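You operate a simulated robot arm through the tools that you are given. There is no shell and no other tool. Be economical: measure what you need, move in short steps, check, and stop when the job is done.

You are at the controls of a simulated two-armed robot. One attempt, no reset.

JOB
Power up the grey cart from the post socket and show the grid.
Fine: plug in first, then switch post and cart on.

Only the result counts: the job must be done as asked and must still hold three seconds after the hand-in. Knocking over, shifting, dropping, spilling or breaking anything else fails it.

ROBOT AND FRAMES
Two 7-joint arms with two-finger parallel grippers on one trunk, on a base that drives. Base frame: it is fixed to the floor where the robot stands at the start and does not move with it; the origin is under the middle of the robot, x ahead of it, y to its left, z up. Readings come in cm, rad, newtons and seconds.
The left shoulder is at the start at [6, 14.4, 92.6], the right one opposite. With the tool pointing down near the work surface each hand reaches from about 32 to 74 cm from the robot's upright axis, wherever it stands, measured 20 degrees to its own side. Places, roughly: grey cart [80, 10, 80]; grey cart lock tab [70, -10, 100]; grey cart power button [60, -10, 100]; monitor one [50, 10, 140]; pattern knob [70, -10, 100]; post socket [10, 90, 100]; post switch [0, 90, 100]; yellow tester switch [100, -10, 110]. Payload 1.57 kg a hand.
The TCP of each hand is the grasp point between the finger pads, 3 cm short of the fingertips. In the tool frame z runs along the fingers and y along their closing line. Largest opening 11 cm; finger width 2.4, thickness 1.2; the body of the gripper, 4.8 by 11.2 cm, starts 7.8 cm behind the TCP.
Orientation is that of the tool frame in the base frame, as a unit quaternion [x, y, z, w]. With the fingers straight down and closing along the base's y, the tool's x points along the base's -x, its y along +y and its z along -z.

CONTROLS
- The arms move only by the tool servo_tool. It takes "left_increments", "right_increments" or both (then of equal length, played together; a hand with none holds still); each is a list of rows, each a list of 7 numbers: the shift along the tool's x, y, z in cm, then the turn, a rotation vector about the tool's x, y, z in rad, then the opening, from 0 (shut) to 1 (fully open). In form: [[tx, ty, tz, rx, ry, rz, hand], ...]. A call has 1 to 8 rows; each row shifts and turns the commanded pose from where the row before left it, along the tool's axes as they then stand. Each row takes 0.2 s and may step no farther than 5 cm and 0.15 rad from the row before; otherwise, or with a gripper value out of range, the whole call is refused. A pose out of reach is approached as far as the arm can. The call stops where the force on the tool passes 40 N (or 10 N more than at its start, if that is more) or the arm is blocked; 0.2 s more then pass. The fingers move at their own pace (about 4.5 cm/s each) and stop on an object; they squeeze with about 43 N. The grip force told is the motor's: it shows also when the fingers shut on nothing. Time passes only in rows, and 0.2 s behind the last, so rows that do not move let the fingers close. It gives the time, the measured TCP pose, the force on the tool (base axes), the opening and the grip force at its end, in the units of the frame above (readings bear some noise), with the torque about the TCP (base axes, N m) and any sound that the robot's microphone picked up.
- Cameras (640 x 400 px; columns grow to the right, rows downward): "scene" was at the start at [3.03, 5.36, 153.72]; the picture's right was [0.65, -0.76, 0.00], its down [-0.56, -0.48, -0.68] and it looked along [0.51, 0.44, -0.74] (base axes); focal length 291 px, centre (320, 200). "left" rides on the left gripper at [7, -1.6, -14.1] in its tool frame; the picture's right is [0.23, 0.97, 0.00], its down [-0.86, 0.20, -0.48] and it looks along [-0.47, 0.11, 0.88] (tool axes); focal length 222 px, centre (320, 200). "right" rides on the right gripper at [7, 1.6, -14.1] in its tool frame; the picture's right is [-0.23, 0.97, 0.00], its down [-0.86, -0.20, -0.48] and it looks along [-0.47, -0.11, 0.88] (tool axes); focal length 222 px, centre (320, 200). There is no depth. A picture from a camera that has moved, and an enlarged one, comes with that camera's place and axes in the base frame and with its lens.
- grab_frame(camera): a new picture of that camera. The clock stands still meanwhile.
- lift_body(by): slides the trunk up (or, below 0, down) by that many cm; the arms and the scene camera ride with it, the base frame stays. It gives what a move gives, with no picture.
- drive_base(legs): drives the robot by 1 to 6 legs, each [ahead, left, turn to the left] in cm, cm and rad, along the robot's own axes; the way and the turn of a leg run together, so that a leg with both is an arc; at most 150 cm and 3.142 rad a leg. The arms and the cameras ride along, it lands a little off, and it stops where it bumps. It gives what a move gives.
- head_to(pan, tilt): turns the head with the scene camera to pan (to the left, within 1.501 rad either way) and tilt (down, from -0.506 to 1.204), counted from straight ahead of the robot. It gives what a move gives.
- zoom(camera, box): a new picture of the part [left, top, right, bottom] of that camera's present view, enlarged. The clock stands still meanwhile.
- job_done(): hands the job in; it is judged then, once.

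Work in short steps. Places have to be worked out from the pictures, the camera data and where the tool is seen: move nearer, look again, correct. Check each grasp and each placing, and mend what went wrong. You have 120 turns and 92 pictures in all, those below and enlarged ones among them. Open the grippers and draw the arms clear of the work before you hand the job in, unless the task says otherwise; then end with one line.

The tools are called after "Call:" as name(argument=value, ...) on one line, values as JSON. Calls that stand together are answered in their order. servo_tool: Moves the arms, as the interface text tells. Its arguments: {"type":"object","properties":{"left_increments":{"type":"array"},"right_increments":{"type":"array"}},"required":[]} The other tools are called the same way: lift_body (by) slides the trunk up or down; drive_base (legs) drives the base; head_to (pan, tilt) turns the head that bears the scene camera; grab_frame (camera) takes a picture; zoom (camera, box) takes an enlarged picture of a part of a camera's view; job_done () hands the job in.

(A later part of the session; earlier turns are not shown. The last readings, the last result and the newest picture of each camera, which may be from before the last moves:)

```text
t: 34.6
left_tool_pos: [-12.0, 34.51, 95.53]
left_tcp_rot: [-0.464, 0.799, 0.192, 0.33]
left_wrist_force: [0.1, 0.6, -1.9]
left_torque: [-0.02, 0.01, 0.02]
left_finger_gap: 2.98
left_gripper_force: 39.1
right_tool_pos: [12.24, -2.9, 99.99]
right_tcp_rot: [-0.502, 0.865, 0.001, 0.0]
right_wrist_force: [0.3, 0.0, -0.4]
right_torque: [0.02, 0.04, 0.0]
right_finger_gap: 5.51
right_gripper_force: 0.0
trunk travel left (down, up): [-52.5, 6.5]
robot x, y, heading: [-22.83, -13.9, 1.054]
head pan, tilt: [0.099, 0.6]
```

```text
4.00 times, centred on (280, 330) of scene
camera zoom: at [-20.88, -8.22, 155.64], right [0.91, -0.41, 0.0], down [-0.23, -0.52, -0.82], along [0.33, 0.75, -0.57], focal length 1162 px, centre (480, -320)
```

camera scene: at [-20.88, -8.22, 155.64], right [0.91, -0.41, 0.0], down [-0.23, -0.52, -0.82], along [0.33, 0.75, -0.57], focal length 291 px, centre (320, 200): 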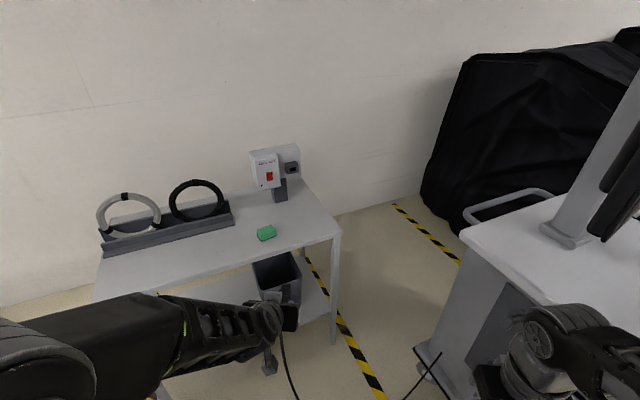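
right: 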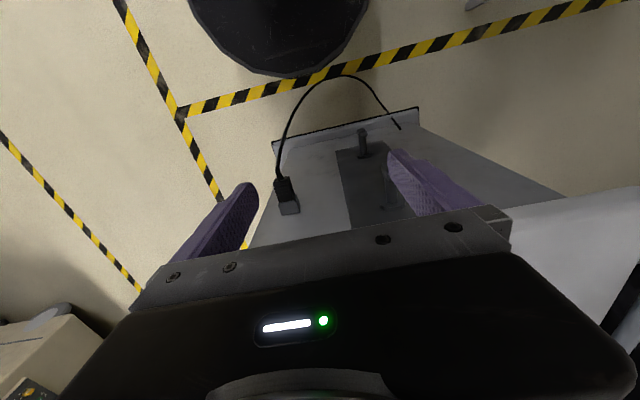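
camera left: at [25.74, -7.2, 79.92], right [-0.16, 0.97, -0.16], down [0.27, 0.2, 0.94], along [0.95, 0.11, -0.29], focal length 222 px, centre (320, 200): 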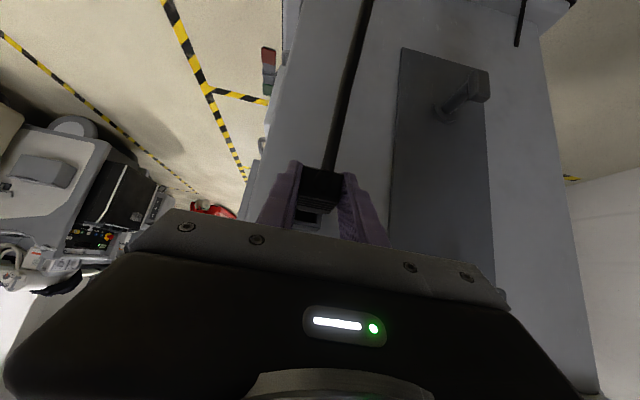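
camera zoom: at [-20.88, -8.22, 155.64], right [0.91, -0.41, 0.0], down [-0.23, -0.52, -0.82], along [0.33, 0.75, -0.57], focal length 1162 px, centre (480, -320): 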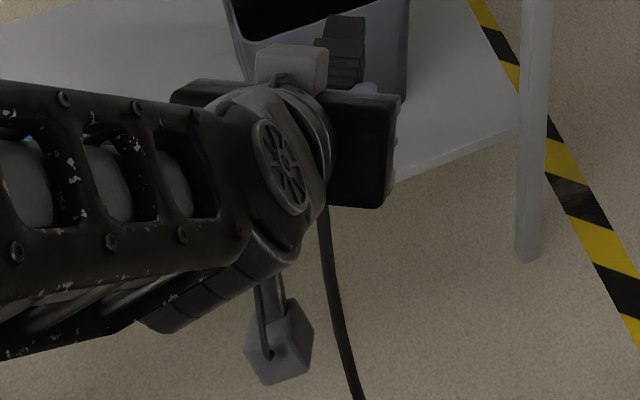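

Post stands on the table; its socket is a rectangular recess facing -y, at roughly [12,95,97]. The way is clear, so I drive ahead 40 cm with the plug held up front.

Call:
drive_base(legs=[[40, 0, 0]])

Call:
grab_frame(camera="scene")

Call:
grab_frame(camera="left")

```text
t: 37.1
left_tool_pos: [7.57, 69.29, 95.33]
left_tcp_rot: [-0.466, 0.799, 0.192, 0.329]
left_wrist_force: [0.3, -0.3, -0.6]
left_torque: [-0.02, 0.01, 0.01]
left_finger_gap: 2.99
left_gripper_force: 39.1
right_tool_pos: [31.98, 31.82, 100.03]
right_tcp_rot: [-0.504, 0.864, 0.0, 0.0]
right_wrist_force: [0.6, 1.1, -0.7]
right_torque: [0.01, 0.0, 0.01]
right_finger_gap: 5.5
right_gripper_force: 0.0
trunk travel left (down, up): [-52.5, 6.5]
robot x, y, heading: [-3.64, 20.69, 1.063]
head pan, tilt: [0.099, 0.6]
```

```text
60 pictures are left
camera scene: at [-1.16, 26.54, 155.63], right [0.91, -0.4, 0.0], down [-0.23, -0.52, -0.82], along [0.33, 0.75, -0.57], focal length 291 px, centre (320, 200)
```

scene: 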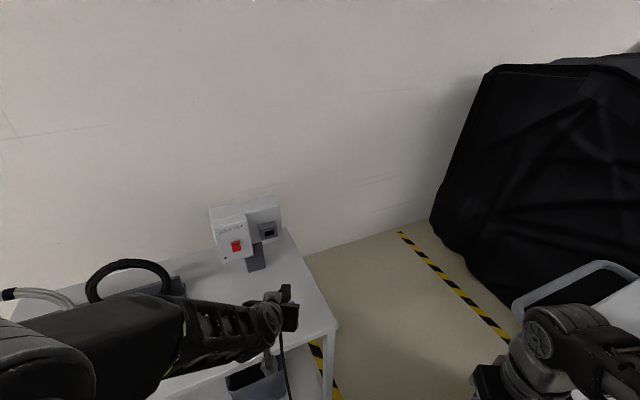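

```text
59 pictures are left
camera left: at [1.67, 55.49, 100.56], right [-0.93, 0.34, -0.16], down [-0.04, 0.33, 0.94], along [0.37, 0.88, -0.29], focal length 222 px, centre (320, 200)
```

left: 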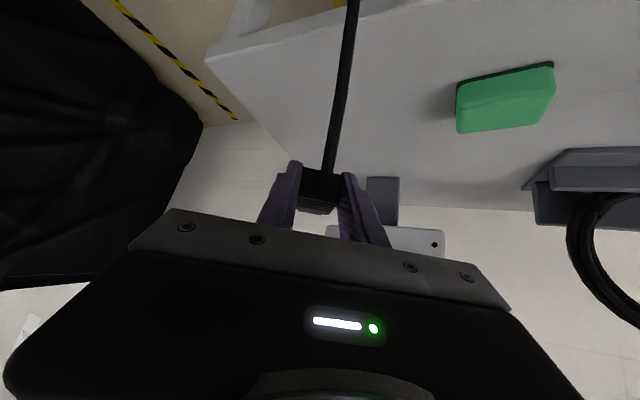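

I zoom to triangulate the socket from this second viewpoint.

Call:
zoom(camera="scene", box=[200, 185, 296, 265])

```text
5.00 times, centred on (248, 225) of scene
camera zoom: at [-1.16, 26.54, 155.63], right [0.91, -0.4, 0.0], down [-0.23, -0.52, -0.82], along [0.33, 0.75, -0.57], focal length 1453 px, centre (680, 75)
```

zoom: 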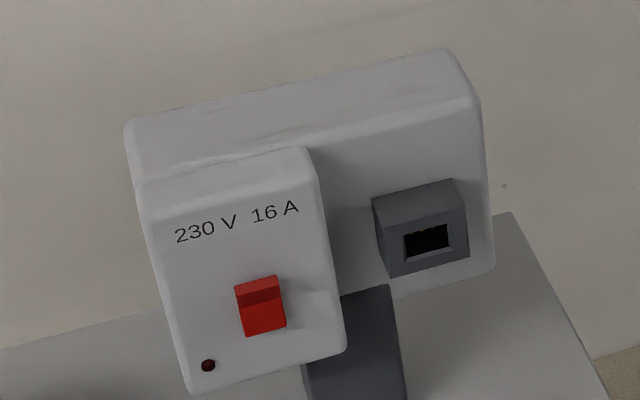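

Socket opening at ≈[11.5, 91.6, 99.6]. I yaw the left tool by 0.518 rad so the plug points along +y.

Call:
servo_tool(left_increments=[[0, 0, 0, -0.0916, 0, -0.0916, 0], [0, 0, 0, -0.0916, 0, -0.0916, 0], [0, 0, 0, -0.0916, 0, -0.0916, 0], [0, 0, 0, -0.0916, 0, -0.0916, 0], [0, 0, 0, 0, 0, 0, 0]])

```text
t: 38.3
left_tool_pos: [7.23, 69.39, 95.27]
left_tcp_rot: [0.661, -0.648, -0.269, -0.266]
left_wrist_force: [-0.1, 0.0, -0.9]
left_torque: [-0.02, 0.01, -0.03]
left_finger_gap: 2.97
left_gripper_force: 39.2
right_tool_pos: [31.8, 31.78, 100.0]
right_tcp_rot: [-0.503, 0.864, 0.0, -0.001]
right_wrist_force: [0.4, -0.6, -0.5]
right_torque: [-0.01, 0.01, -0.03]
right_finger_gap: 5.5
right_gripper_force: 0.0
trunk travel left (down, up): [-52.5, 6.5]
robot x, y, heading: [-3.02, 20.82, 1.056]
head pan, tilt: [0.099, 0.6]
```

Slight over-yaw of 0.02; I correct it and move to the pre-insert point [11.5, 79, 100].

Call:
servo_tool(left_increments=[[-2.53, -1.07, 0.865, 0.014, 0, 0.014, 0], [-2.53, -1.07, 0.865, 0, 0, 0, 0], [-2.53, -1.07, 0.865, 0, 0, 0, 0], [-2.53, -1.07, 0.865, 0, 0, 0, 0], [0, 0, 0, 0, 0, 0, 0]])

Call:
grab_frame(camera="scene")

Call:
grab_frame(camera="left")

```text
t: 39.5
left_tool_pos: [11.97, 78.79, 100.14]
left_tcp_rot: [-0.648, 0.659, 0.269, 0.272]
left_wrist_force: [0.3, -0.3, -0.7]
left_torque: [-0.03, -0.01, 0.0]
left_finger_gap: 3.0
left_gripper_force: 38.5
right_tool_pos: [31.79, 31.83, 100.1]
right_tcp_rot: [-0.504, 0.864, 0.0, 0.0]
right_wrist_force: [0.8, 0.0, -0.7]
right_torque: [0.0, -0.01, 0.01]
right_finger_gap: 5.49
right_gripper_force: 0.0
trunk travel left (down, up): [-52.5, 6.5]
robot x, y, heading: [-3.18, 20.67, 1.059]
head pan, tilt: [0.099, 0.6]
```

```text
57 pictures are left
camera scene: at [-1.21, 26.42, 155.64], right [0.91, -0.4, 0.0], down [-0.23, -0.52, -0.83], along [0.33, 0.75, -0.56], focal length 291 px, centre (320, 200)
```

scene: 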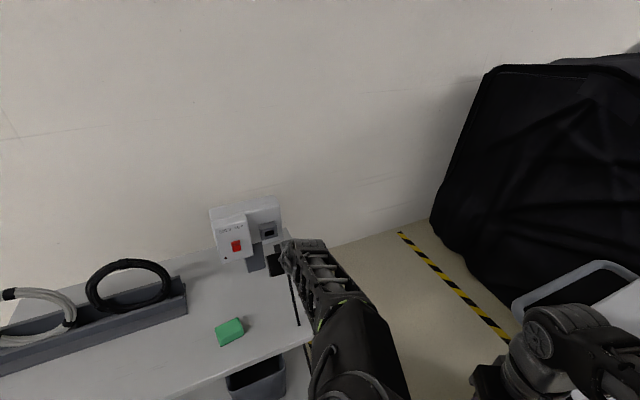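

```text
56 pictures are left
camera left: at [13.39, 63.86, 105.2], right [-0.98, -0.14, -0.16], down [-0.19, 0.27, 0.94], along [-0.09, 0.95, -0.29], focal length 222 px, centre (320, 200)
```

left: 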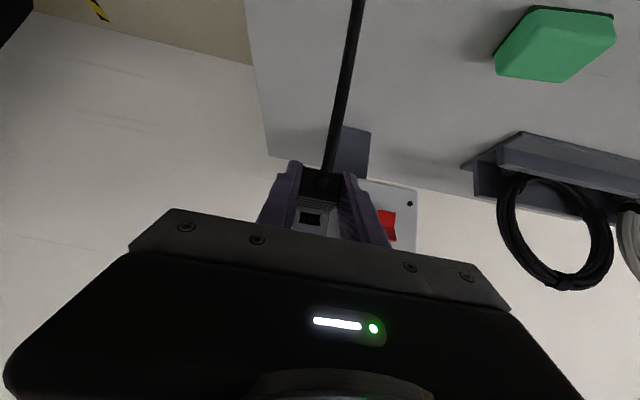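

The left camera sees plug and socket together; I enlarge both cameras' views.

Call:
zoom(camera="left", box=[256, 155, 400, 245])

Call:
zoom(camera="scene", box=[216, 200, 328, 284])

```text
4.44 times, centred on (328, 200) of left
camera zoom: at [13.39, 63.86, 105.2], right [-0.98, -0.14, -0.16], down [-0.19, 0.27, 0.94], along [-0.09, 0.95, -0.29], focal length 987 px, centre (284, 200)
```

zoom: 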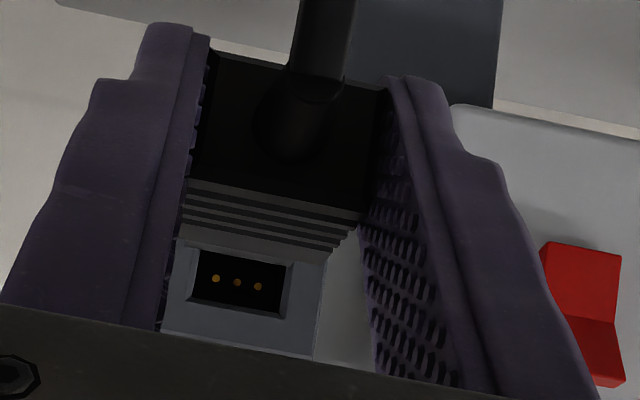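

```text
4.76 times, centred on (272, 242) of scene
camera zoom: at [-1.21, 26.42, 155.64], right [0.91, -0.4, 0.0], down [-0.23, -0.52, -0.83], along [0.33, 0.75, -0.56], focal length 1384 px, centre (549, 0)
```

zoom: 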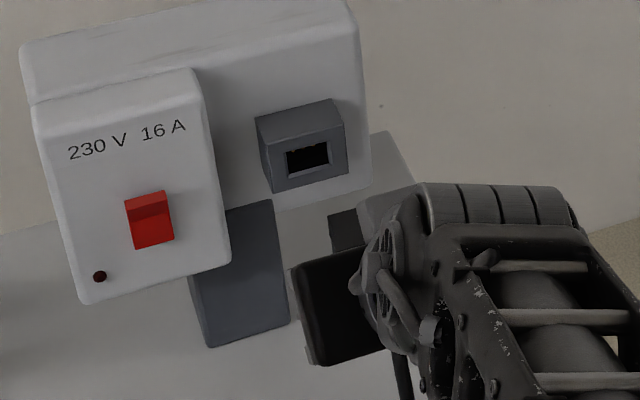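

Using the same camera's view of the holder (after unplugging) as reference, the seated TCP should be ≈[11.65, 88.9, 99.5]. I correct offset and yaw and advance 5 cm.

Call:
servo_tool(left_increments=[[0.46, 0.32, 0.46, -0.0106, 0, -0.0106, 0], [-1.77, 0, 1.77, 0, 0, 0, 0], [-1.77, 0, 1.77, 0, 0, 0, 0], [0, 0, 0, 0, 0, 0, 0]])

Call:
zoom(camera="left", box=[256, 155, 400, 245])

Call:
zoom(camera="scene", box=[216, 200, 328, 284])

```text
t: 40.5
left_tool_pos: [11.77, 83.74, 99.48]
left_tcp_rot: [-0.653, 0.654, 0.271, 0.27]
left_wrist_force: [-0.4, -0.4, -0.5]
left_torque: [-0.02, -0.01, 0.01]
left_finger_gap: 2.99
left_gripper_force: 39.6
right_tool_pos: [31.81, 31.78, 100.03]
right_tcp_rot: [-0.504, 0.864, 0.001, 0.0]
right_wrist_force: [0.4, 0.2, -0.3]
right_torque: [0.01, 0.01, 0.02]
right_finger_gap: 5.5
right_gripper_force: 0.0
trunk travel left (down, up): [-52.5, 6.5]
robot x, y, heading: [-3.72, 20.97, 1.052]
head pan, tilt: [0.099, 0.6]
```

```text
4.44 times, centred on (328, 200) of left
camera zoom: at [13.42, 68.89, 104.63], right [-0.97, -0.16, -0.16], down [-0.2, 0.27, 0.94], along [-0.11, 0.95, -0.29], focal length 987 px, centre (284, 200)
```

zoom: 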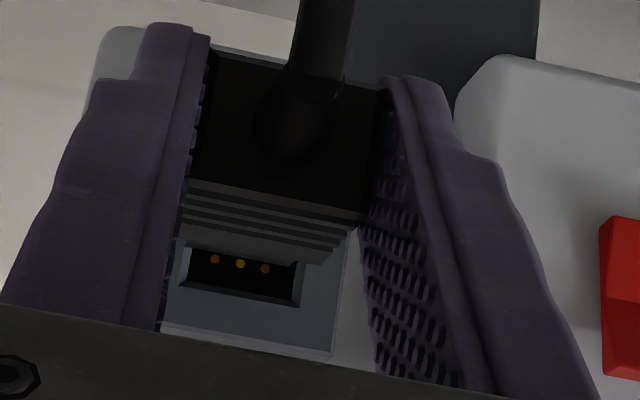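

```text
4.76 times, centred on (272, 242) of scene
camera zoom: at [-1.2, 26.42, 155.64], right [0.91, -0.4, 0.0], down [-0.23, -0.52, -0.83], along [0.33, 0.75, -0.56], focal length 1384 px, centre (549, 0)
```

zoom: 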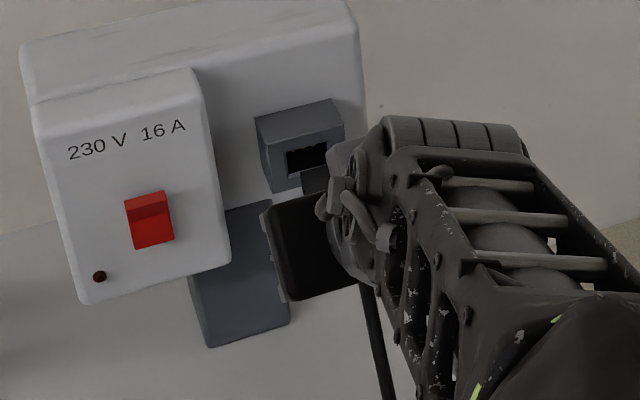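

Vertical alignment is good; lateral needs about -0.2 cm. I correct and advance 3 cm slowly.

Call:
servo_tool(left_increments=[[0, 0.2, 0, 0, 0, 0, 0], [-0.53, 0, 0.53, 0, 0, 0, 0], [-0.53, 0, 0.53, 0, 0, 0, 0], [-0.53, 0, 0.53, 0, 0, 0, 0], [-0.53, 0, 0.53, 0, 0, 0, 0], [0, 0, 0, 0, 0, 0, 0]])

Call:
zoom(camera="left", box=[256, 155, 400, 245])

Call:
zoom(camera="scene", box=[236, 210, 308, 264])

```text
t: 41.9
left_tool_pos: [11.56, 86.71, 99.67]
left_tcp_rot: [-0.652, 0.654, 0.271, 0.272]
left_wrist_force: [-0.3, -2.4, 10.5]
left_torque: [0.57, 0.03, 0.0]
left_finger_gap: 2.98
left_gripper_force: 39.2
right_tool_pos: [31.78, 31.7, 99.91]
right_tcp_rot: [-0.504, 0.864, 0.0, 0.0]
right_wrist_force: [0.5, -0.9, -0.6]
right_torque: [0.0, 0.01, 0.0]
right_finger_gap: 5.49
right_gripper_force: 0.0
trunk travel left (down, up): [-52.5, 6.5]
robot x, y, heading: [-3.58, 20.62, 1.055]
head pan, tilt: [0.099, 0.6]
```

```text
4.44 times, centred on (328, 200) of left
camera zoom: at [13.14, 71.84, 104.79], right [-0.97, -0.16, -0.16], down [-0.2, 0.26, 0.94], along [-0.11, 0.95, -0.29], focal length 987 px, centre (284, 200)
```

zoom: 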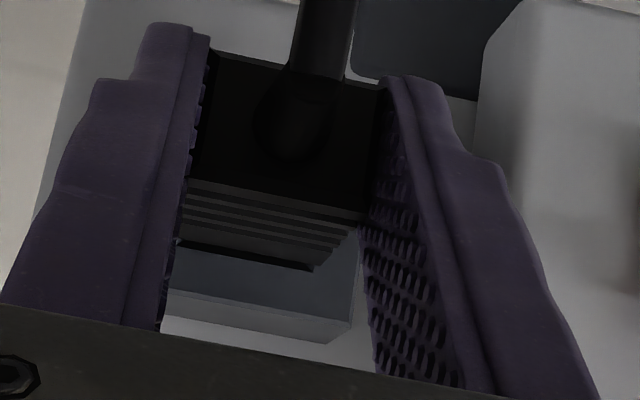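

```text
7.41 times, centred on (272, 237) of scene
camera zoom: at [-1.23, 26.28, 155.66], right [0.91, -0.4, 0.0], down [-0.23, -0.52, -0.83], along [0.33, 0.76, -0.56], focal length 2153 px, centre (676, -74)
```

zoom: 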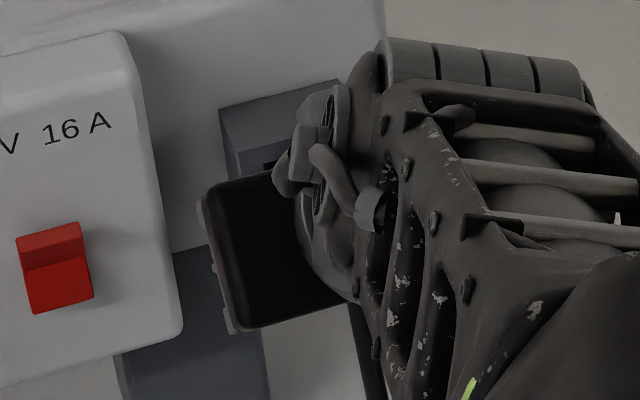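

The plug nose has entered ≈0.5 cm with a 10 N upward push at its tip: plug slightly low. I raise 0.2 cm and push on in small steps.

Call:
servo_tool(left_increments=[[-0.15, 0, -0.15, 0, 0, 0, 0], [-0.35, 0, 0.35, 0, 0, 0, 0], [-0.35, 0, 0.35, 0, 0, 0, 0], [0, 0, 0, 0, 0, 0, 0]])

```text
t: 42.9
left_tool_pos: [11.48, 87.3, 99.8]
left_tcp_rot: [-0.653, 0.655, 0.269, 0.268]
left_wrist_force: [-3.2, -27.3, 5.0]
left_torque: [-0.03, -0.04, 0.22]
left_finger_gap: 2.99
left_gripper_force: 39.0
right_tool_pos: [31.78, 31.44, 100.03]
right_tcp_rot: [-0.504, 0.864, 0.002, 0.001]
right_wrist_force: [0.2, 0.6, 0.0]
right_torque: [0.0, 0.01, -0.01]
right_finger_gap: 5.51
right_gripper_force: 0.1
trunk travel left (down, up): [-52.5, 6.5]
robot x, y, heading: [-3.13, 20.94, 1.055]
head pan, tilt: [0.099, 0.6]
```

Axial force 27 N at y=87.3 (expected seat ≈88.9). I look before pushing further.

Call:
zoom(camera="left", box=[256, 155, 400, 245])

```text
4.44 times, centred on (328, 200) of left
camera zoom: at [13.06, 72.4, 104.91], right [-0.97, -0.16, -0.16], down [-0.2, 0.27, 0.94], along [-0.11, 0.95, -0.3], focal length 987 px, centre (284, 200)
```

zoom: 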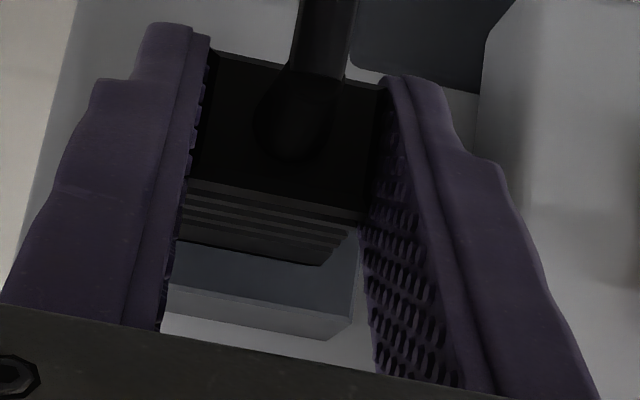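

Geometry looks aligned, tip is inside the recess; the resistance may be the contacts. I nudge -x 0.05 and push a further 0.6 cm.

Call:
servo_tool(left_increments=[[0, 0.06, 0, 0, 0, 0, 0], [-0.2, 0, 0.2, 0, 0, 0, 0], [-0.2, 0, 0.2, 0, 0, 0, 0], [0, 0, 0, 0, 0, 0, 0]])

```text
t: 43.5
left_tool_pos: [11.55, 87.28, 99.8]
left_tcp_rot: [-0.654, 0.655, 0.269, 0.268]
left_wrist_force: [-4.9, -22.0, 12.4]
left_torque: [0.56, 0.02, 0.26]
left_finger_gap: 3.01
left_gripper_force: 39.4
right_tool_pos: [31.67, 31.48, 100.06]
right_tcp_rot: [-0.504, 0.864, 0.0, 0.002]
right_wrist_force: [-0.4, 1.7, -0.1]
right_torque: [0.01, -0.02, 0.01]
right_finger_gap: 5.49
right_gripper_force: 0.0
trunk travel left (down, up): [-52.5, 6.5]
robot x, y, heading: [-3.58, 20.46, 1.057]
head pan, tilt: [0.099, 0.6]
stopped in row 2 (left hand): the force on the tool passed its limit at 43 N (the readings are from after the stop); the commanded pose is now the measured one
```

The nose presses on the lower lip and the +x side. I back out 0.8 cm, shift up 0.3 and -x 0.1, and retry.

Call:
servo_tool(left_increments=[[0.57, 0, -0.57, 0, 0, 0, 0], [-0.21, 0.1, -0.21, 0, 0, 0, 0], [-0.28, 0, 0.28, 0, 0, 0, 0], [-0.28, 0, 0.28, 0, 0, 0, 0], [0, 0, 0, 0, 0, 0, 0]])

```text
t: 44.7
left_tool_pos: [11.48, 87.36, 99.74]
left_tcp_rot: [-0.654, 0.655, 0.268, 0.266]
left_wrist_force: [0.4, -21.0, 2.8]
left_torque: [0.15, -0.1, 0.06]
left_finger_gap: 3.0
left_gripper_force: 39.5
right_tool_pos: [31.85, 31.56, 100.06]
right_tcp_rot: [-0.503, 0.864, 0.001, 0.0]
right_wrist_force: [-0.4, 0.8, -0.6]
right_torque: [-0.01, 0.01, -0.03]
right_finger_gap: 5.48
right_gripper_force: 0.0
trunk travel left (down, up): [-52.5, 6.5]
robot x, y, heading: [-3.38, 20.77, 1.057]
head pan, tilt: [0.099, 0.6]
```

Side forces are now small, so it is centred. I keep pushing axially.

Call:
servo_tool(left_increments=[[-0.14, 0, 0.14, 0, 0, 0, 0], [-0.14, 0, 0.14, 0, 0, 0, 0], [-0.14, 0, 0.14, 0, 0, 0, 0], [0, 0, 0, 0, 0, 0, 0]])

```text
t: 45.3
left_tool_pos: [11.45, 87.38, 99.89]
left_tcp_rot: [-0.654, 0.657, 0.267, 0.265]
left_wrist_force: [-4.4, -20.4, 13.4]
left_torque: [0.69, -0.06, 0.16]
left_finger_gap: 2.99
left_gripper_force: 39.3
right_tool_pos: [31.75, 31.41, 100.14]
right_tcp_rot: [-0.504, 0.864, 0.0, 0.001]
right_wrist_force: [1.2, -0.3, 0.5]
right_torque: [0.02, 0.01, -0.02]
right_finger_gap: 5.49
right_gripper_force: 0.0
trunk travel left (down, up): [-52.5, 6.5]
robot x, y, heading: [-3.28, 20.6, 1.056]
head pan, tilt: [0.099, 0.6]
stopped in row 3 (left hand): the force on the tool passed its limit at 42 N (the readings are from after the stop); the commanded pose is now the measured one
```

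A hard stop at y≈87.35. I need a side view: I turn the right hand's camera toward the socket (pitch up, yaw left).

Call:
servo_tool(right_increments=[[0, 0, -1, 0, -0.15, 0, 0.5], [0, 0, -1, 0, -0.15, 0, 0.5], [0, 0, -1, 0, -0.15, 0, 0.5], [0, 0, -1, 0, -0.15, 0, 0.5], [0, 0, 0, -0.08, 0, -0.12, 0.5], [0, 0, 0, -0.08, 0, -0.12, 0.5], [0, 0, 0, -0.08, 0, -0.12, 0.5], [0, 0, 0, -0.08, 0, -0.12, 0.5]])

Call:
grab_frame(camera="right")

```text
t: 47.1
left_tool_pos: [11.36, 87.36, 99.72]
left_tcp_rot: [-0.654, 0.656, 0.267, 0.264]
left_wrist_force: [1.2, -25.7, 13.1]
left_torque: [0.23, -0.35, -0.02]
left_finger_gap: 2.99
left_gripper_force: 39.0
right_tool_pos: [35.03, 32.85, 109.78]
right_tcp_rot: [0.697, -0.653, -0.215, -0.204]
right_wrist_force: [1.5, -0.9, -0.3]
right_torque: [0.06, 0.06, 0.06]
right_finger_gap: 5.5
right_gripper_force: 0.0
right hand out of reach, approached as far as the arm can: row 1, 2, 3, 4
trunk travel left (down, up): [-52.5, 6.5]
robot x, y, heading: [-3.51, 20.62, 1.06]
head pan, tilt: [0.099, 0.6]
```

```text
48 pictures are left
camera right: at [34.13, 19.03, 117.51], right [-0.98, 0.13, 0.12], down [0.17, 0.44, 0.88], along [0.06, 0.89, -0.46], focal length 222 px, centre (320, 200)
```

right: 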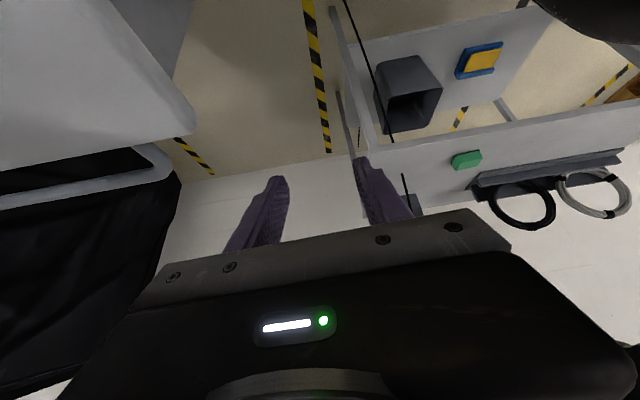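

The gripper hides the socket; I pitch it up further and yaw left.

Call:
servo_tool(right_increments=[[0, 0, 0, 0, -0.15, 0, 0.5], [0, 0, 0, 0, -0.15, 0, 0.5], [0, 0, 0, 0, -0.15, 0, 0.5], [0, 0, 0, -0.12, 0, -0.08, 0.5], [0, 0, 0, -0.12, 0, -0.08, 0.5], [0, 0, 0, 0, 0, 0, 0.5]])

Call:
grab_frame(camera="right")

```text
t: 48.5
left_tool_pos: [11.43, 87.31, 99.77]
left_tcp_rot: [-0.654, 0.656, 0.267, 0.263]
left_wrist_force: [1.2, -24.7, 8.8]
left_torque: [0.05, -0.1, 0.17]
left_finger_gap: 2.97
left_gripper_force: 39.2
right_tool_pos: [36.01, 32.69, 110.48]
right_tcp_rot: [0.713, -0.491, -0.403, -0.296]
right_wrist_force: [-0.3, -0.3, 0.5]
right_torque: [-0.04, -0.01, 0.02]
right_finger_gap: 5.5
right_gripper_force: 0.1
right hand out of reach, approached as far as the arm can: row 3
trunk travel left (down, up): [-52.5, 6.5]
robot x, y, heading: [-3.47, 20.27, 1.054]
head pan, tilt: [0.099, 0.6]
```

```text
47 pictures are left
camera right: at [39.63, 17.35, 111.54], right [-0.96, -0.23, 0.17], down [0.16, 0.07, 0.98], along [-0.24, 0.97, -0.03], focal length 222 px, centre (320, 200)
```

right: 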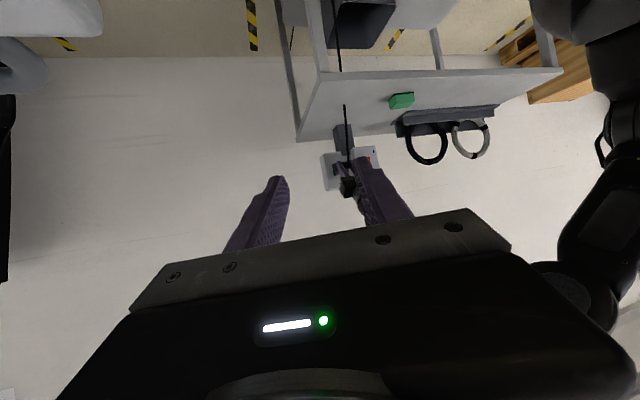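

Now visible; enlarge it.

Call:
zoom(camera="right", box=[308, 120, 388, 200])

```text
5.00 times, centred on (348, 160) of right
camera zoom: at [39.63, 17.35, 111.54], right [-0.96, -0.23, 0.17], down [0.16, 0.07, 0.98], along [-0.24, 0.97, -0.03], focal length 1111 px, centre (180, 400)
```

zoom: 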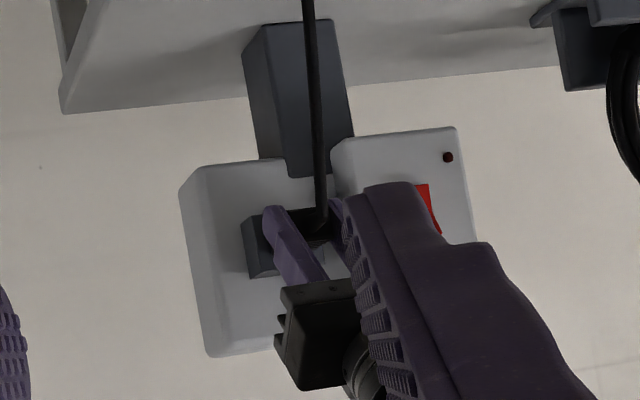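

I suspect the fingertips now touch the wider socket block. I check with a close zoom of the left camera.

Call:
zoom(camera="left", box=[284, 190, 348, 235])

Call:
zoom(camera="right", box=[334, 152, 366, 184])

```text
8.89 times, centred on (316, 212) of left
camera zoom: at [13.05, 72.53, 105.02], right [-0.98, -0.16, -0.15], down [-0.19, 0.28, 0.94], along [-0.11, 0.95, -0.3], focal length 1974 px, centre (356, 89)
```

zoom: 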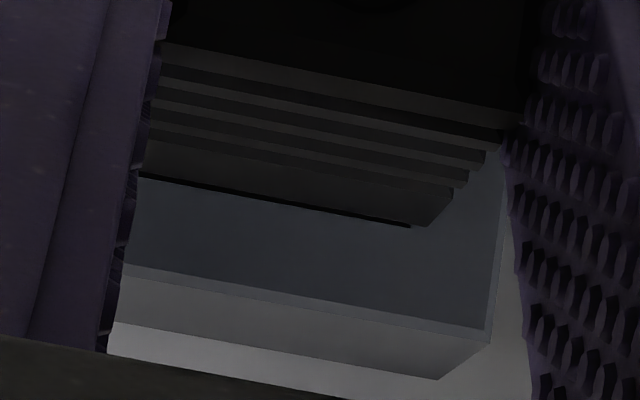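

```text
12.50 times, centred on (350, 168) of right
camera zoom: at [39.63, 17.35, 111.54], right [-0.96, -0.23, 0.17], down [0.16, 0.07, 0.98], along [-0.24, 0.97, -0.03], focal length 2776 px, centre (-55, 600)
```

zoom: 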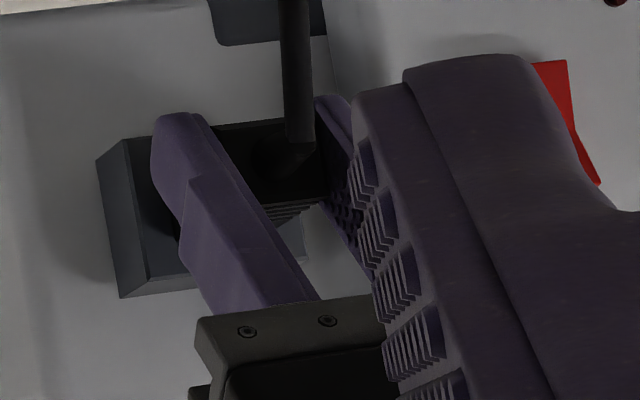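

A sliver of the opening is still visible: about 1.3 cm short, jammed at the lower lip with the hand pitched ~1° nose-down. I back off 0.6 cm to read the unloaded forces.

Call:
servo_tool(left_increments=[[0.42, 0, -0.42, 0, 0, 0, 0], [0, 0, 0, 0, 0, 0, 0], [0, 0, 0, 0, 0, 0, 0]])

```text
t: 49.3
left_tool_pos: [11.43, 87.13, 99.68]
left_tcp_rot: [-0.654, 0.657, 0.267, 0.266]
left_wrist_force: [3.2, 10.0, 13.8]
left_torque: [0.78, -0.04, -0.15]
left_finger_gap: 2.97
left_gripper_force: 39.3
right_tool_pos: [35.93, 33.3, 110.54]
right_tcp_rot: [0.714, -0.492, -0.402, -0.294]
right_wrist_force: [-0.3, -0.8, -0.1]
right_torque: [0.01, 0.04, 0.0]
right_finger_gap: 5.48
right_gripper_force: 0.0
trunk travel left (down, up): [-52.5, 6.5]
robot x, y, heading: [-3.11, 20.91, 1.052]
head pan, tilt: [0.099, 0.6]
```

Clean reading: nose pushed up with 13.8 N. I raise 0.25 cm and pitch the nose up 0.02 rad, then read.

Call:
servo_tool(left_increments=[[-0.18, 0, -0.18, 0, -0.02, 0, 0], [0, 0, 0, 0, 0, 0, 0], [0, 0, 0, 0, 0, 0, 0]])

```text
t: 50.1
left_tool_pos: [11.41, 87.13, 99.62]
left_tcp_rot: [-0.652, 0.655, 0.273, 0.269]
left_wrist_force: [3.0, 5.7, 4.8]
left_torque: [0.25, -0.14, -0.22]
left_finger_gap: 2.99
left_gripper_force: 38.6
right_tool_pos: [36.03, 33.14, 110.5]
right_tcp_rot: [0.714, -0.492, -0.402, -0.294]
right_wrist_force: [-0.1, 0.2, 0.1]
right_torque: [0.02, -0.02, 0.04]
right_finger_gap: 5.52
right_gripper_force: 0.0
trunk travel left (down, up): [-52.5, 6.5]
robot x, y, heading: [-3.45, 20.61, 1.053]
head pan, tilt: [0.099, 0.6]
```

Better. I trim +0.1 up, 0.05 toward +x, and push again gently.

Call:
servo_tool(left_increments=[[-0.07, -0.05, -0.07, 0, -0.008, 0, 0], [-0.21, 0, 0.21, 0, 0, 0, 0], [-0.21, 0, 0.21, 0, 0, 0, 0], [0, 0, 0, 0, 0, 0, 0]])

```text
t: 51.1
left_tool_pos: [11.42, 87.27, 99.78]
left_tcp_rot: [-0.652, 0.654, 0.274, 0.269]
left_wrist_force: [-1.9, -24.7, -7.3]
left_torque: [-0.83, -0.07, 0.41]
left_finger_gap: 2.99
left_gripper_force: 38.8
right_tool_pos: [35.75, 32.93, 110.53]
right_tcp_rot: [0.714, -0.492, -0.402, -0.295]
right_wrist_force: [-0.1, 0.5, 0.4]
right_torque: [0.0, 0.01, -0.02]
right_finger_gap: 5.5
right_gripper_force: 0.1
trunk travel left (down, up): [-52.5, 6.5]
robot x, y, heading: [-3.1, 20.75, 1.055]
head pan, tilt: [0.099, 0.6]
```

Torque says the axial contact is ~1.5–1.9 cm below the TCP: the fingertips touch the block. The plug is held by the socket (10 N drag), so I open the fingers slightly, back up 1.2 cm and look.

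Call:
servo_tool(left_increments=[[0.2, 0, -0.2, 0, 0, 0, 0], [0, 0, 0, 0, 0, 0, 0.36], [0, 0, 0, 0, 0, 0, 0.36], [0.42, 0, -0.42, 0, 0, 0, 0.36], [0.42, 0, -0.42, 0, 0, 0, 0.36], [0, 0, 0, 0, 0, 0, 0.36]])

Call:
zoom(camera="left", box=[256, 155, 400, 245])

Call:
zoom(camera="right", box=[334, 152, 366, 184])

```text
t: 52.5
left_tool_pos: [11.43, 86.19, 99.88]
left_tcp_rot: [-0.65, 0.654, 0.275, 0.273]
left_wrist_force: [0.6, 0.4, -0.4]
left_torque: [-0.01, 0.0, 0.0]
left_finger_gap: 3.95
left_gripper_force: 0.1
right_tool_pos: [35.92, 33.13, 110.54]
right_tcp_rot: [0.714, -0.493, -0.402, -0.294]
right_wrist_force: [-0.6, 0.0, -0.7]
right_torque: [0.0, 0.04, -0.02]
right_finger_gap: 5.49
right_gripper_force: 0.1
trunk travel left (down, up): [-52.5, 6.5]
robot x, y, heading: [-3.42, 20.35, 1.054]
head pan, tilt: [0.099, 0.6]
```

```text
4.44 times, centred on (328, 200) of left
camera zoom: at [13.11, 71.28, 104.75], right [-0.97, -0.16, -0.16], down [-0.19, 0.26, 0.95], along [-0.11, 0.95, -0.28], focal length 987 px, centre (284, 200)
```

zoom: 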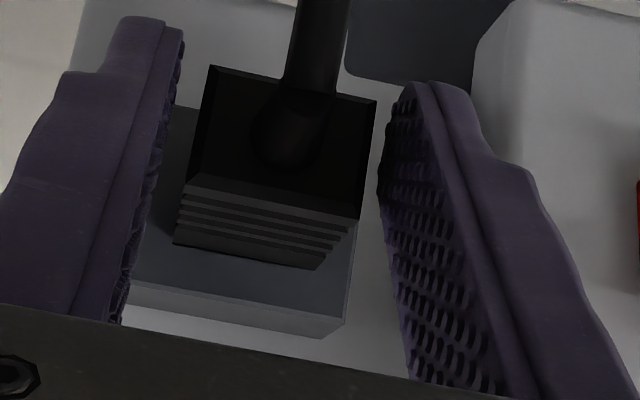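

```text
12.50 times, centred on (350, 168) of right
camera zoom: at [39.59, 17.74, 111.58], right [-0.96, -0.23, 0.17], down [0.16, 0.08, 0.98], along [-0.24, 0.97, -0.04], focal length 2776 px, centre (-55, 600)
```

zoom: 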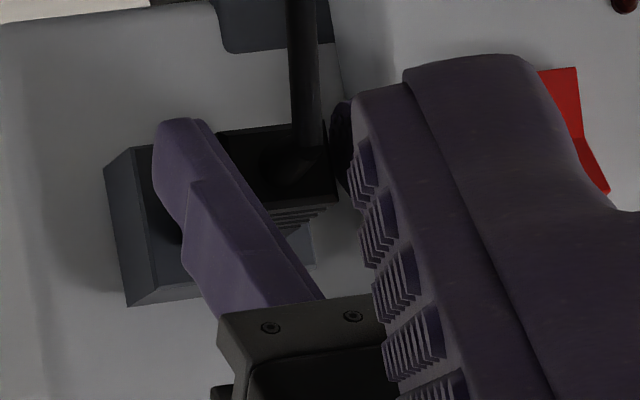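

The plug stays put and looks nearly flush. I regrip here (fingers 1 cm further back) and push to confirm seating.

Call:
servo_tool(left_increments=[[0, 0, 0, 0, 0, 0, 0], [0, 0, 0, 0, 0, 0, 0], [0, 0, 0, 0, 0, 0, 0], [-0.14, 0, 0.14, 0, 0, 0, 0], [-0.14, 0, 0.14, 0, 0, 0, 0], [-0.14, 0, 0.14, 0, 0, 0, 0], [0, 0, 0, 0, 0, 0, 0]])

Call:
zoom(camera="left", box=[256, 155, 400, 245])

```text
t: 54.1
left_tool_pos: [11.51, 86.28, 99.84]
left_tcp_rot: [-0.651, 0.654, 0.274, 0.27]
left_wrist_force: [-4.1, -34.5, -2.4]
left_torque: [-0.79, 0.03, 0.1]
left_finger_gap: 3.0
left_gripper_force: 39.6
right_tool_pos: [35.71, 32.89, 110.56]
right_tcp_rot: [0.713, -0.492, -0.402, -0.296]
right_wrist_force: [0.3, 1.0, 0.1]
right_torque: [0.0, -0.01, 0.0]
right_finger_gap: 5.49
right_gripper_force: 0.0
trunk travel left (down, up): [-52.5, 6.5]
robot x, y, heading: [-3.56, 20.63, 1.059]
head pan, tilt: [0.099, 0.6]
```

```text
4.44 times, centred on (328, 200) of left
camera zoom: at [13.11, 71.31, 104.82], right [-0.98, -0.16, -0.15], down [-0.19, 0.26, 0.95], along [-0.11, 0.95, -0.28], focal length 987 px, centre (284, 200)
```

zoom: 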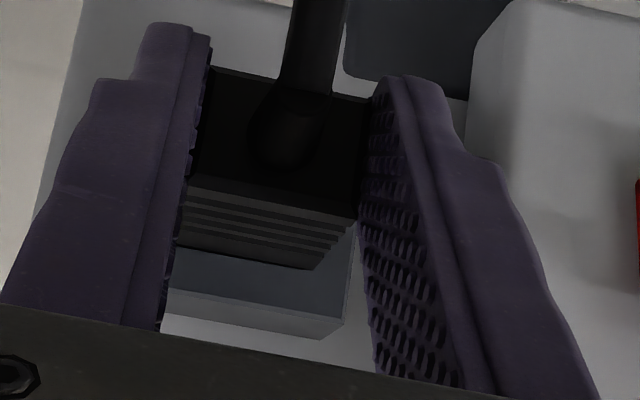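

35 N without any movement: seated. I relax, open the fingers and withdraw up and back along the tool axis.

Call:
servo_tool(left_increments=[[0.2, 0, -0.2, 0, 0, 0, 0], [0, 0, 0, 0, 0, 0, 0.45], [0, 0, 0, 0, 0, 0, 0.45], [0, 0, -2, 0, 0, 0, 0.45], [0, 0, -4, 0, 0, 0, 0.45], [0, 0, -4, 0, 0, 0, 0.45], [0, 0, -3, 0, 0, 0, 0.2]])

Call:
grab_frame(camera="left")

Call:
zoom(camera="scene", box=[200, 185, 312, 269])

```text
t: 55.7
left_tool_pos: [11.58, 77.28, 108.93]
left_tcp_rot: [-0.65, 0.654, 0.276, 0.273]
left_wrist_force: [0.1, -0.2, 0.6]
left_torque: [0.03, 0.0, 0.0]
left_finger_gap: 2.19
left_gripper_force: 0.1
right_tool_pos: [35.73, 33.09, 110.59]
right_tcp_rot: [0.714, -0.492, -0.402, -0.294]
right_wrist_force: [0.3, -0.6, -0.1]
right_torque: [0.0, 0.04, 0.02]
right_finger_gap: 5.52
right_gripper_force: 0.0
trunk travel left (down, up): [-52.5, 6.5]
robot x, y, heading: [-3.36, 21.02, 1.055]
head pan, tilt: [0.099, 0.6]
```

```text
40 pictures are left
camera left: at [13.14, 62.31, 113.83], right [-0.98, -0.16, -0.16], down [-0.19, 0.26, 0.95], along [-0.11, 0.95, -0.28], focal length 222 px, centre (320, 200)
```

left: 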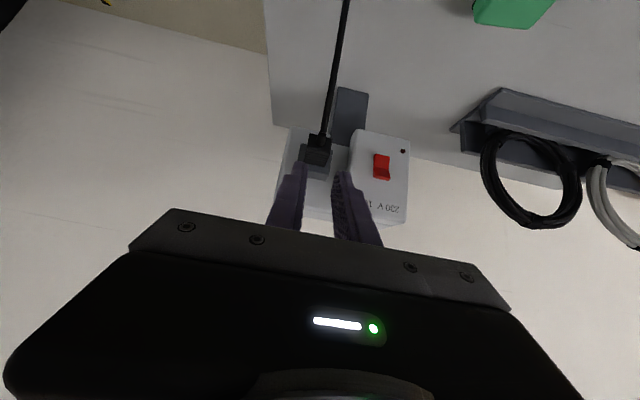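

```text
4.76 times, centred on (256, 227) of scene
camera zoom: at [-1.22, 26.3, 155.64], right [0.91, -0.4, 0.0], down [-0.23, -0.52, -0.83], along [0.33, 0.75, -0.56], focal length 1384 px, centre (625, 71)
```

zoom: 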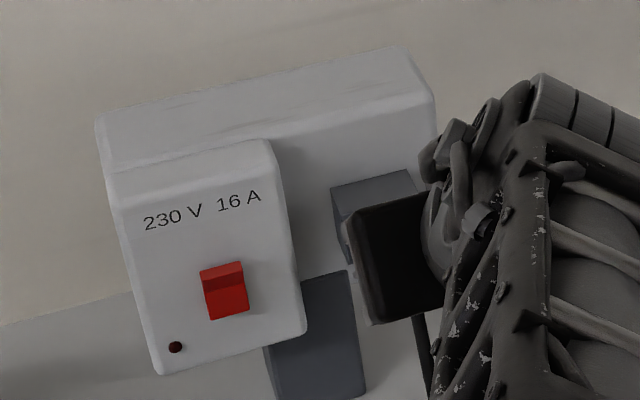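

The plug is held in the socket. Rocker estimated at ≈[1.6, 91, 98.6], its upper half seeming to stick out. I close the left fingers, level the hand more, and move in front of the switch.

Call:
servo_tool(left_increments=[[0, 3.33, 0, 0, -0.145, 0, 0], [0, 3.33, 0, 0, -0.145, 0, 0], [0, 3.33, 0, 0, -0.145, 0, 0], [3.4, 0, 3.2, 0, 0, 0, 0], [3.4, 0, 3.2, 0, 0, 0, 0], [0, 0, 0, 0, 0, 0, 0]])

Call:
grab_frame(camera="scene")

Call:
grab_frame(camera="left")

```text
t: 57.1
left_tool_pos: [1.73, 81.07, 100.31]
left_tcp_rot: [-0.575, 0.579, 0.409, 0.407]
left_wrist_force: [0.5, 0.3, 1.1]
left_torque: [-0.01, 0.03, -0.03]
left_finger_gap: 0.0
left_gripper_force: 21.5
right_tool_pos: [35.82, 33.17, 110.52]
right_tcp_rot: [0.714, -0.492, -0.402, -0.294]
right_wrist_force: [-0.7, -0.1, -0.7]
right_torque: [-0.01, -0.01, -0.01]
right_finger_gap: 5.52
right_gripper_force: 0.0
trunk travel left (down, up): [-52.5, 6.5]
robot x, y, heading: [-3.53, 20.96, 1.056]
head pan, tilt: [0.099, 0.6]
```

```text
38 pictures are left
camera scene: at [-1.22, 26.34, 155.64], right [0.91, -0.4, 0.0], down [-0.23, -0.52, -0.83], along [0.33, 0.75, -0.56], focal length 291 px, centre (320, 200)
```

scene: 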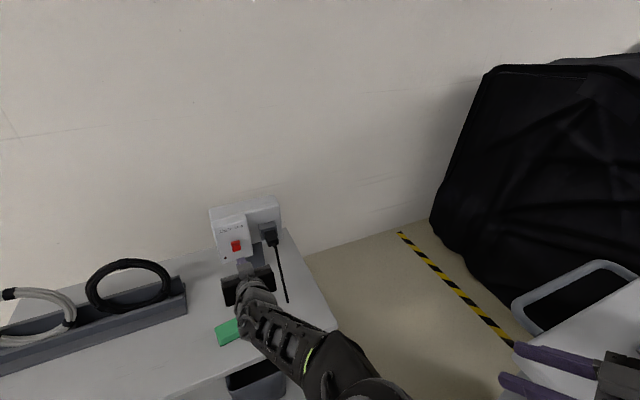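

```text
37 pictures are left
camera left: at [3.14, 65.42, 98.52], right [-0.98, -0.07, -0.21], down [-0.19, -0.17, 0.97], along [-0.1, 0.98, 0.15], focal length 222 px, centre (320, 200)
```

left: 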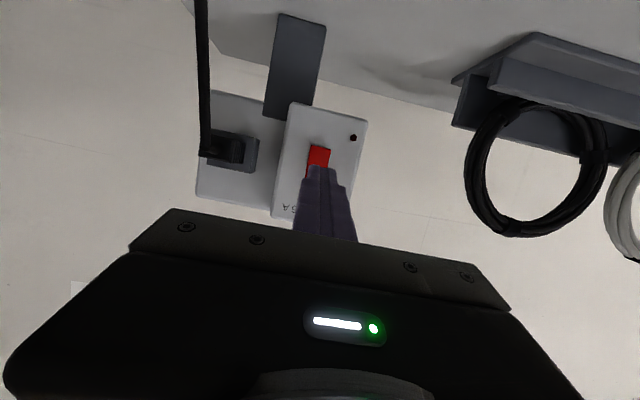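

Call:
zoom(camera="scene", box=[205, 190, 301, 310])

Call:
zoom(camera="left", box=[190, 90, 382, 240])

```text
3.33 times, centred on (253, 250) of scene
camera zoom: at [-1.22, 26.34, 155.64], right [0.91, -0.4, 0.0], down [-0.23, -0.52, -0.83], along [0.33, 0.75, -0.56], focal length 969 px, centre (543, 33)
```

zoom: 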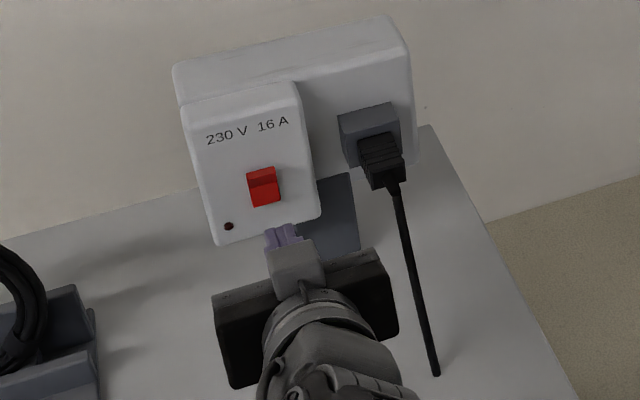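

```text
2.67 times, centred on (286, 165) of left
camera zoom: at [3.14, 65.42, 98.52], right [-0.98, -0.07, -0.21], down [-0.19, -0.17, 0.97], along [-0.1, 0.98, 0.15], focal length 592 px, centre (411, 293)
```

zoom: 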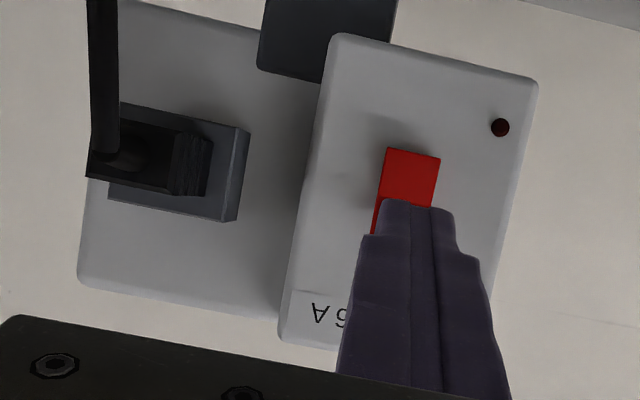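

The plug sits flush. Rocker's upper half sticks out, at ≈[1.7, 90, 99.5]. I lower 0.6 and advance toward it, 4.5 cm first, then small steps.

Call:
servo_tool(left_increments=[[0.57, 0, 0.2, 0, 0, 0, 0], [-0.75, 0, 2.12, 0, 0, 0, 0], [-0.75, 0, 2.12, 0, 0, 0, 0], [0, 0, 0, 0, 0, 0, 0]])

Call:
zoom(camera="left", box=[190, 90, 382, 240])

Call:
zoom(camera="scene", box=[205, 200, 285, 270])

```text
t: 58.1
left_tool_pos: [1.6, 85.66, 99.84]
left_tcp_rot: [-0.575, 0.579, 0.409, 0.407]
left_wrist_force: [0.6, 0.8, 0.5]
left_torque: [0.03, -0.03, 0.03]
left_finger_gap: 0.0
left_gripper_force: 21.6
right_tool_pos: [35.85, 33.15, 110.58]
right_tcp_rot: [0.714, -0.493, -0.402, -0.294]
right_wrist_force: [0.0, 0.0, -0.4]
right_torque: [-0.02, 0.02, 0.0]
right_finger_gap: 5.5
right_gripper_force: 0.1
trunk travel left (down, up): [-52.5, 6.5]
robot x, y, heading: [-3.35, 20.74, 1.054]
head pan, tilt: [0.099, 0.6]
```

```text
2.67 times, centred on (286, 165) of left
camera zoom: at [3.13, 69.9, 97.98], right [-0.98, -0.07, -0.21], down [-0.19, -0.17, 0.97], along [-0.1, 0.98, 0.15], focal length 592 px, centre (411, 293)
```

zoom: 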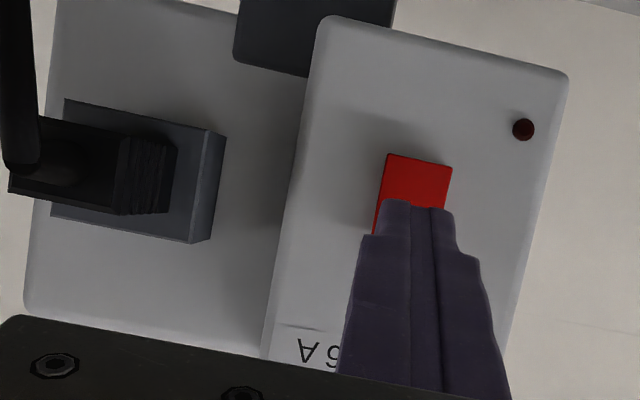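

```text
5.71 times, centred on (245, 235) of scene
camera zoom: at [-1.2, 26.34, 155.64], right [0.91, -0.4, 0.0], down [-0.23, -0.52, -0.83], along [0.33, 0.75, -0.56], focal length 1661 px, centre (749, 0)
```

zoom: 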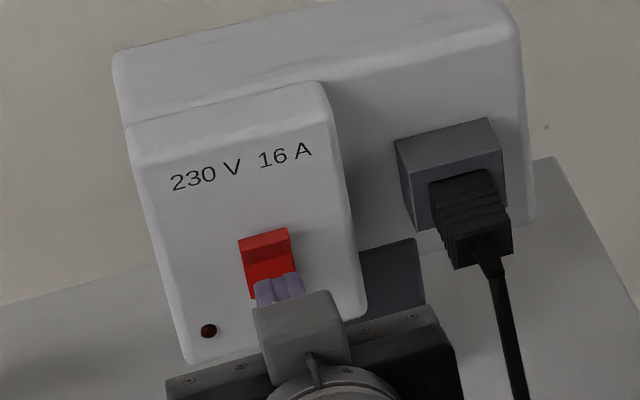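

The scene view puts the upper half nearer z≈100.3, so I raise 0.8 cm and press forward in small steps.

Call:
servo_tool(left_increments=[[-0.75, 0, -0.27, 0, 0, 0, 0], [-0.167, 0, 0.47, 0, 0, 0, 0], [-0.167, 0, 0.47, 0, 0, 0, 0], [-0.167, 0, 0.47, 0, 0, 0, 0], [-0.167, 0, 0.47, 0, 0, 0, 0], [-0.167, 0, 0.47, 0, 0, 0, 0]])

```text
t: 59.5
left_tool_pos: [1.55, 87.97, 100.6]
left_tcp_rot: [-0.575, 0.58, 0.408, 0.407]
left_wrist_force: [-0.6, -7.5, 0.5]
left_torque: [0.04, 0.02, 0.01]
left_finger_gap: 0.03
left_gripper_force: 21.5
right_tool_pos: [35.89, 33.09, 110.52]
right_tcp_rot: [0.714, -0.492, -0.402, -0.294]
right_wrist_force: [0.7, -1.1, -0.2]
right_torque: [-0.01, 0.01, -0.02]
right_finger_gap: 5.5
right_gripper_force: 0.0
trunk travel left (down, up): [-52.5, 6.5]
robot x, y, heading: [-3.43, 20.72, 1.056]
head pan, tilt: [0.099, 0.6]
```

Contact at 7.5 N. I press further.

Call:
servo_tool(left_increments=[[-0.1, 0, 0.28, 0, 0, 0, 0], [-0.1, 0, 0.28, 0, 0, 0, 0], [-0.1, 0, 0.28, 0, 0, 0, 0], [0, 0, 0, 0, 0, 0, 0]])

Call:
zoom(camera="scene", box=[205, 200, 285, 270])

```text
t: 60.1
left_tool_pos: [1.5, 87.99, 100.7]
left_tcp_rot: [-0.576, 0.581, 0.408, 0.406]
left_wrist_force: [-2.0, -25.8, 11.4]
left_torque: [0.31, 0.05, 0.13]
left_finger_gap: 0.0
left_gripper_force: 21.3
right_tool_pos: [35.75, 32.68, 110.64]
right_tcp_rot: [0.713, -0.491, -0.404, -0.295]
right_wrist_force: [0.2, -0.6, -0.6]
right_torque: [0.04, -0.04, 0.01]
right_finger_gap: 5.49
right_gripper_force: 0.1
trunk travel left (down, up): [-52.5, 6.5]
robot x, y, heading: [-3.2, 20.72, 1.052]
head pan, tilt: [0.099, 0.6]
stopped in row 3 (left hand): the force on the tool passed its limit at 44 N (the readings are from after the stop); the commanded pose is now the measured one
```

```text
5.71 times, centred on (245, 235) of scene
camera zoom: at [-1.23, 25.76, 155.67], right [0.91, -0.4, 0.0], down [-0.23, -0.51, -0.83], along [0.33, 0.76, -0.56], focal length 1661 px, centre (749, 0)
```

zoom: 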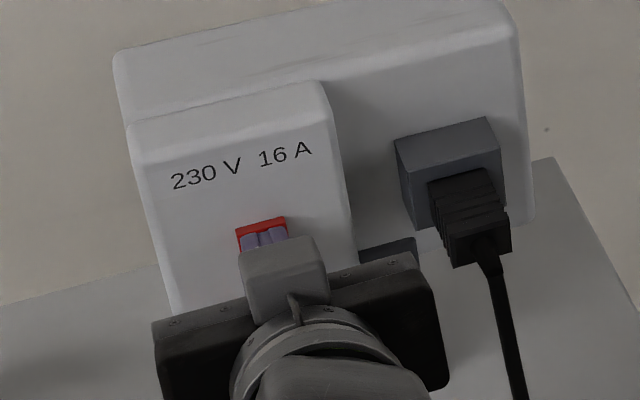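

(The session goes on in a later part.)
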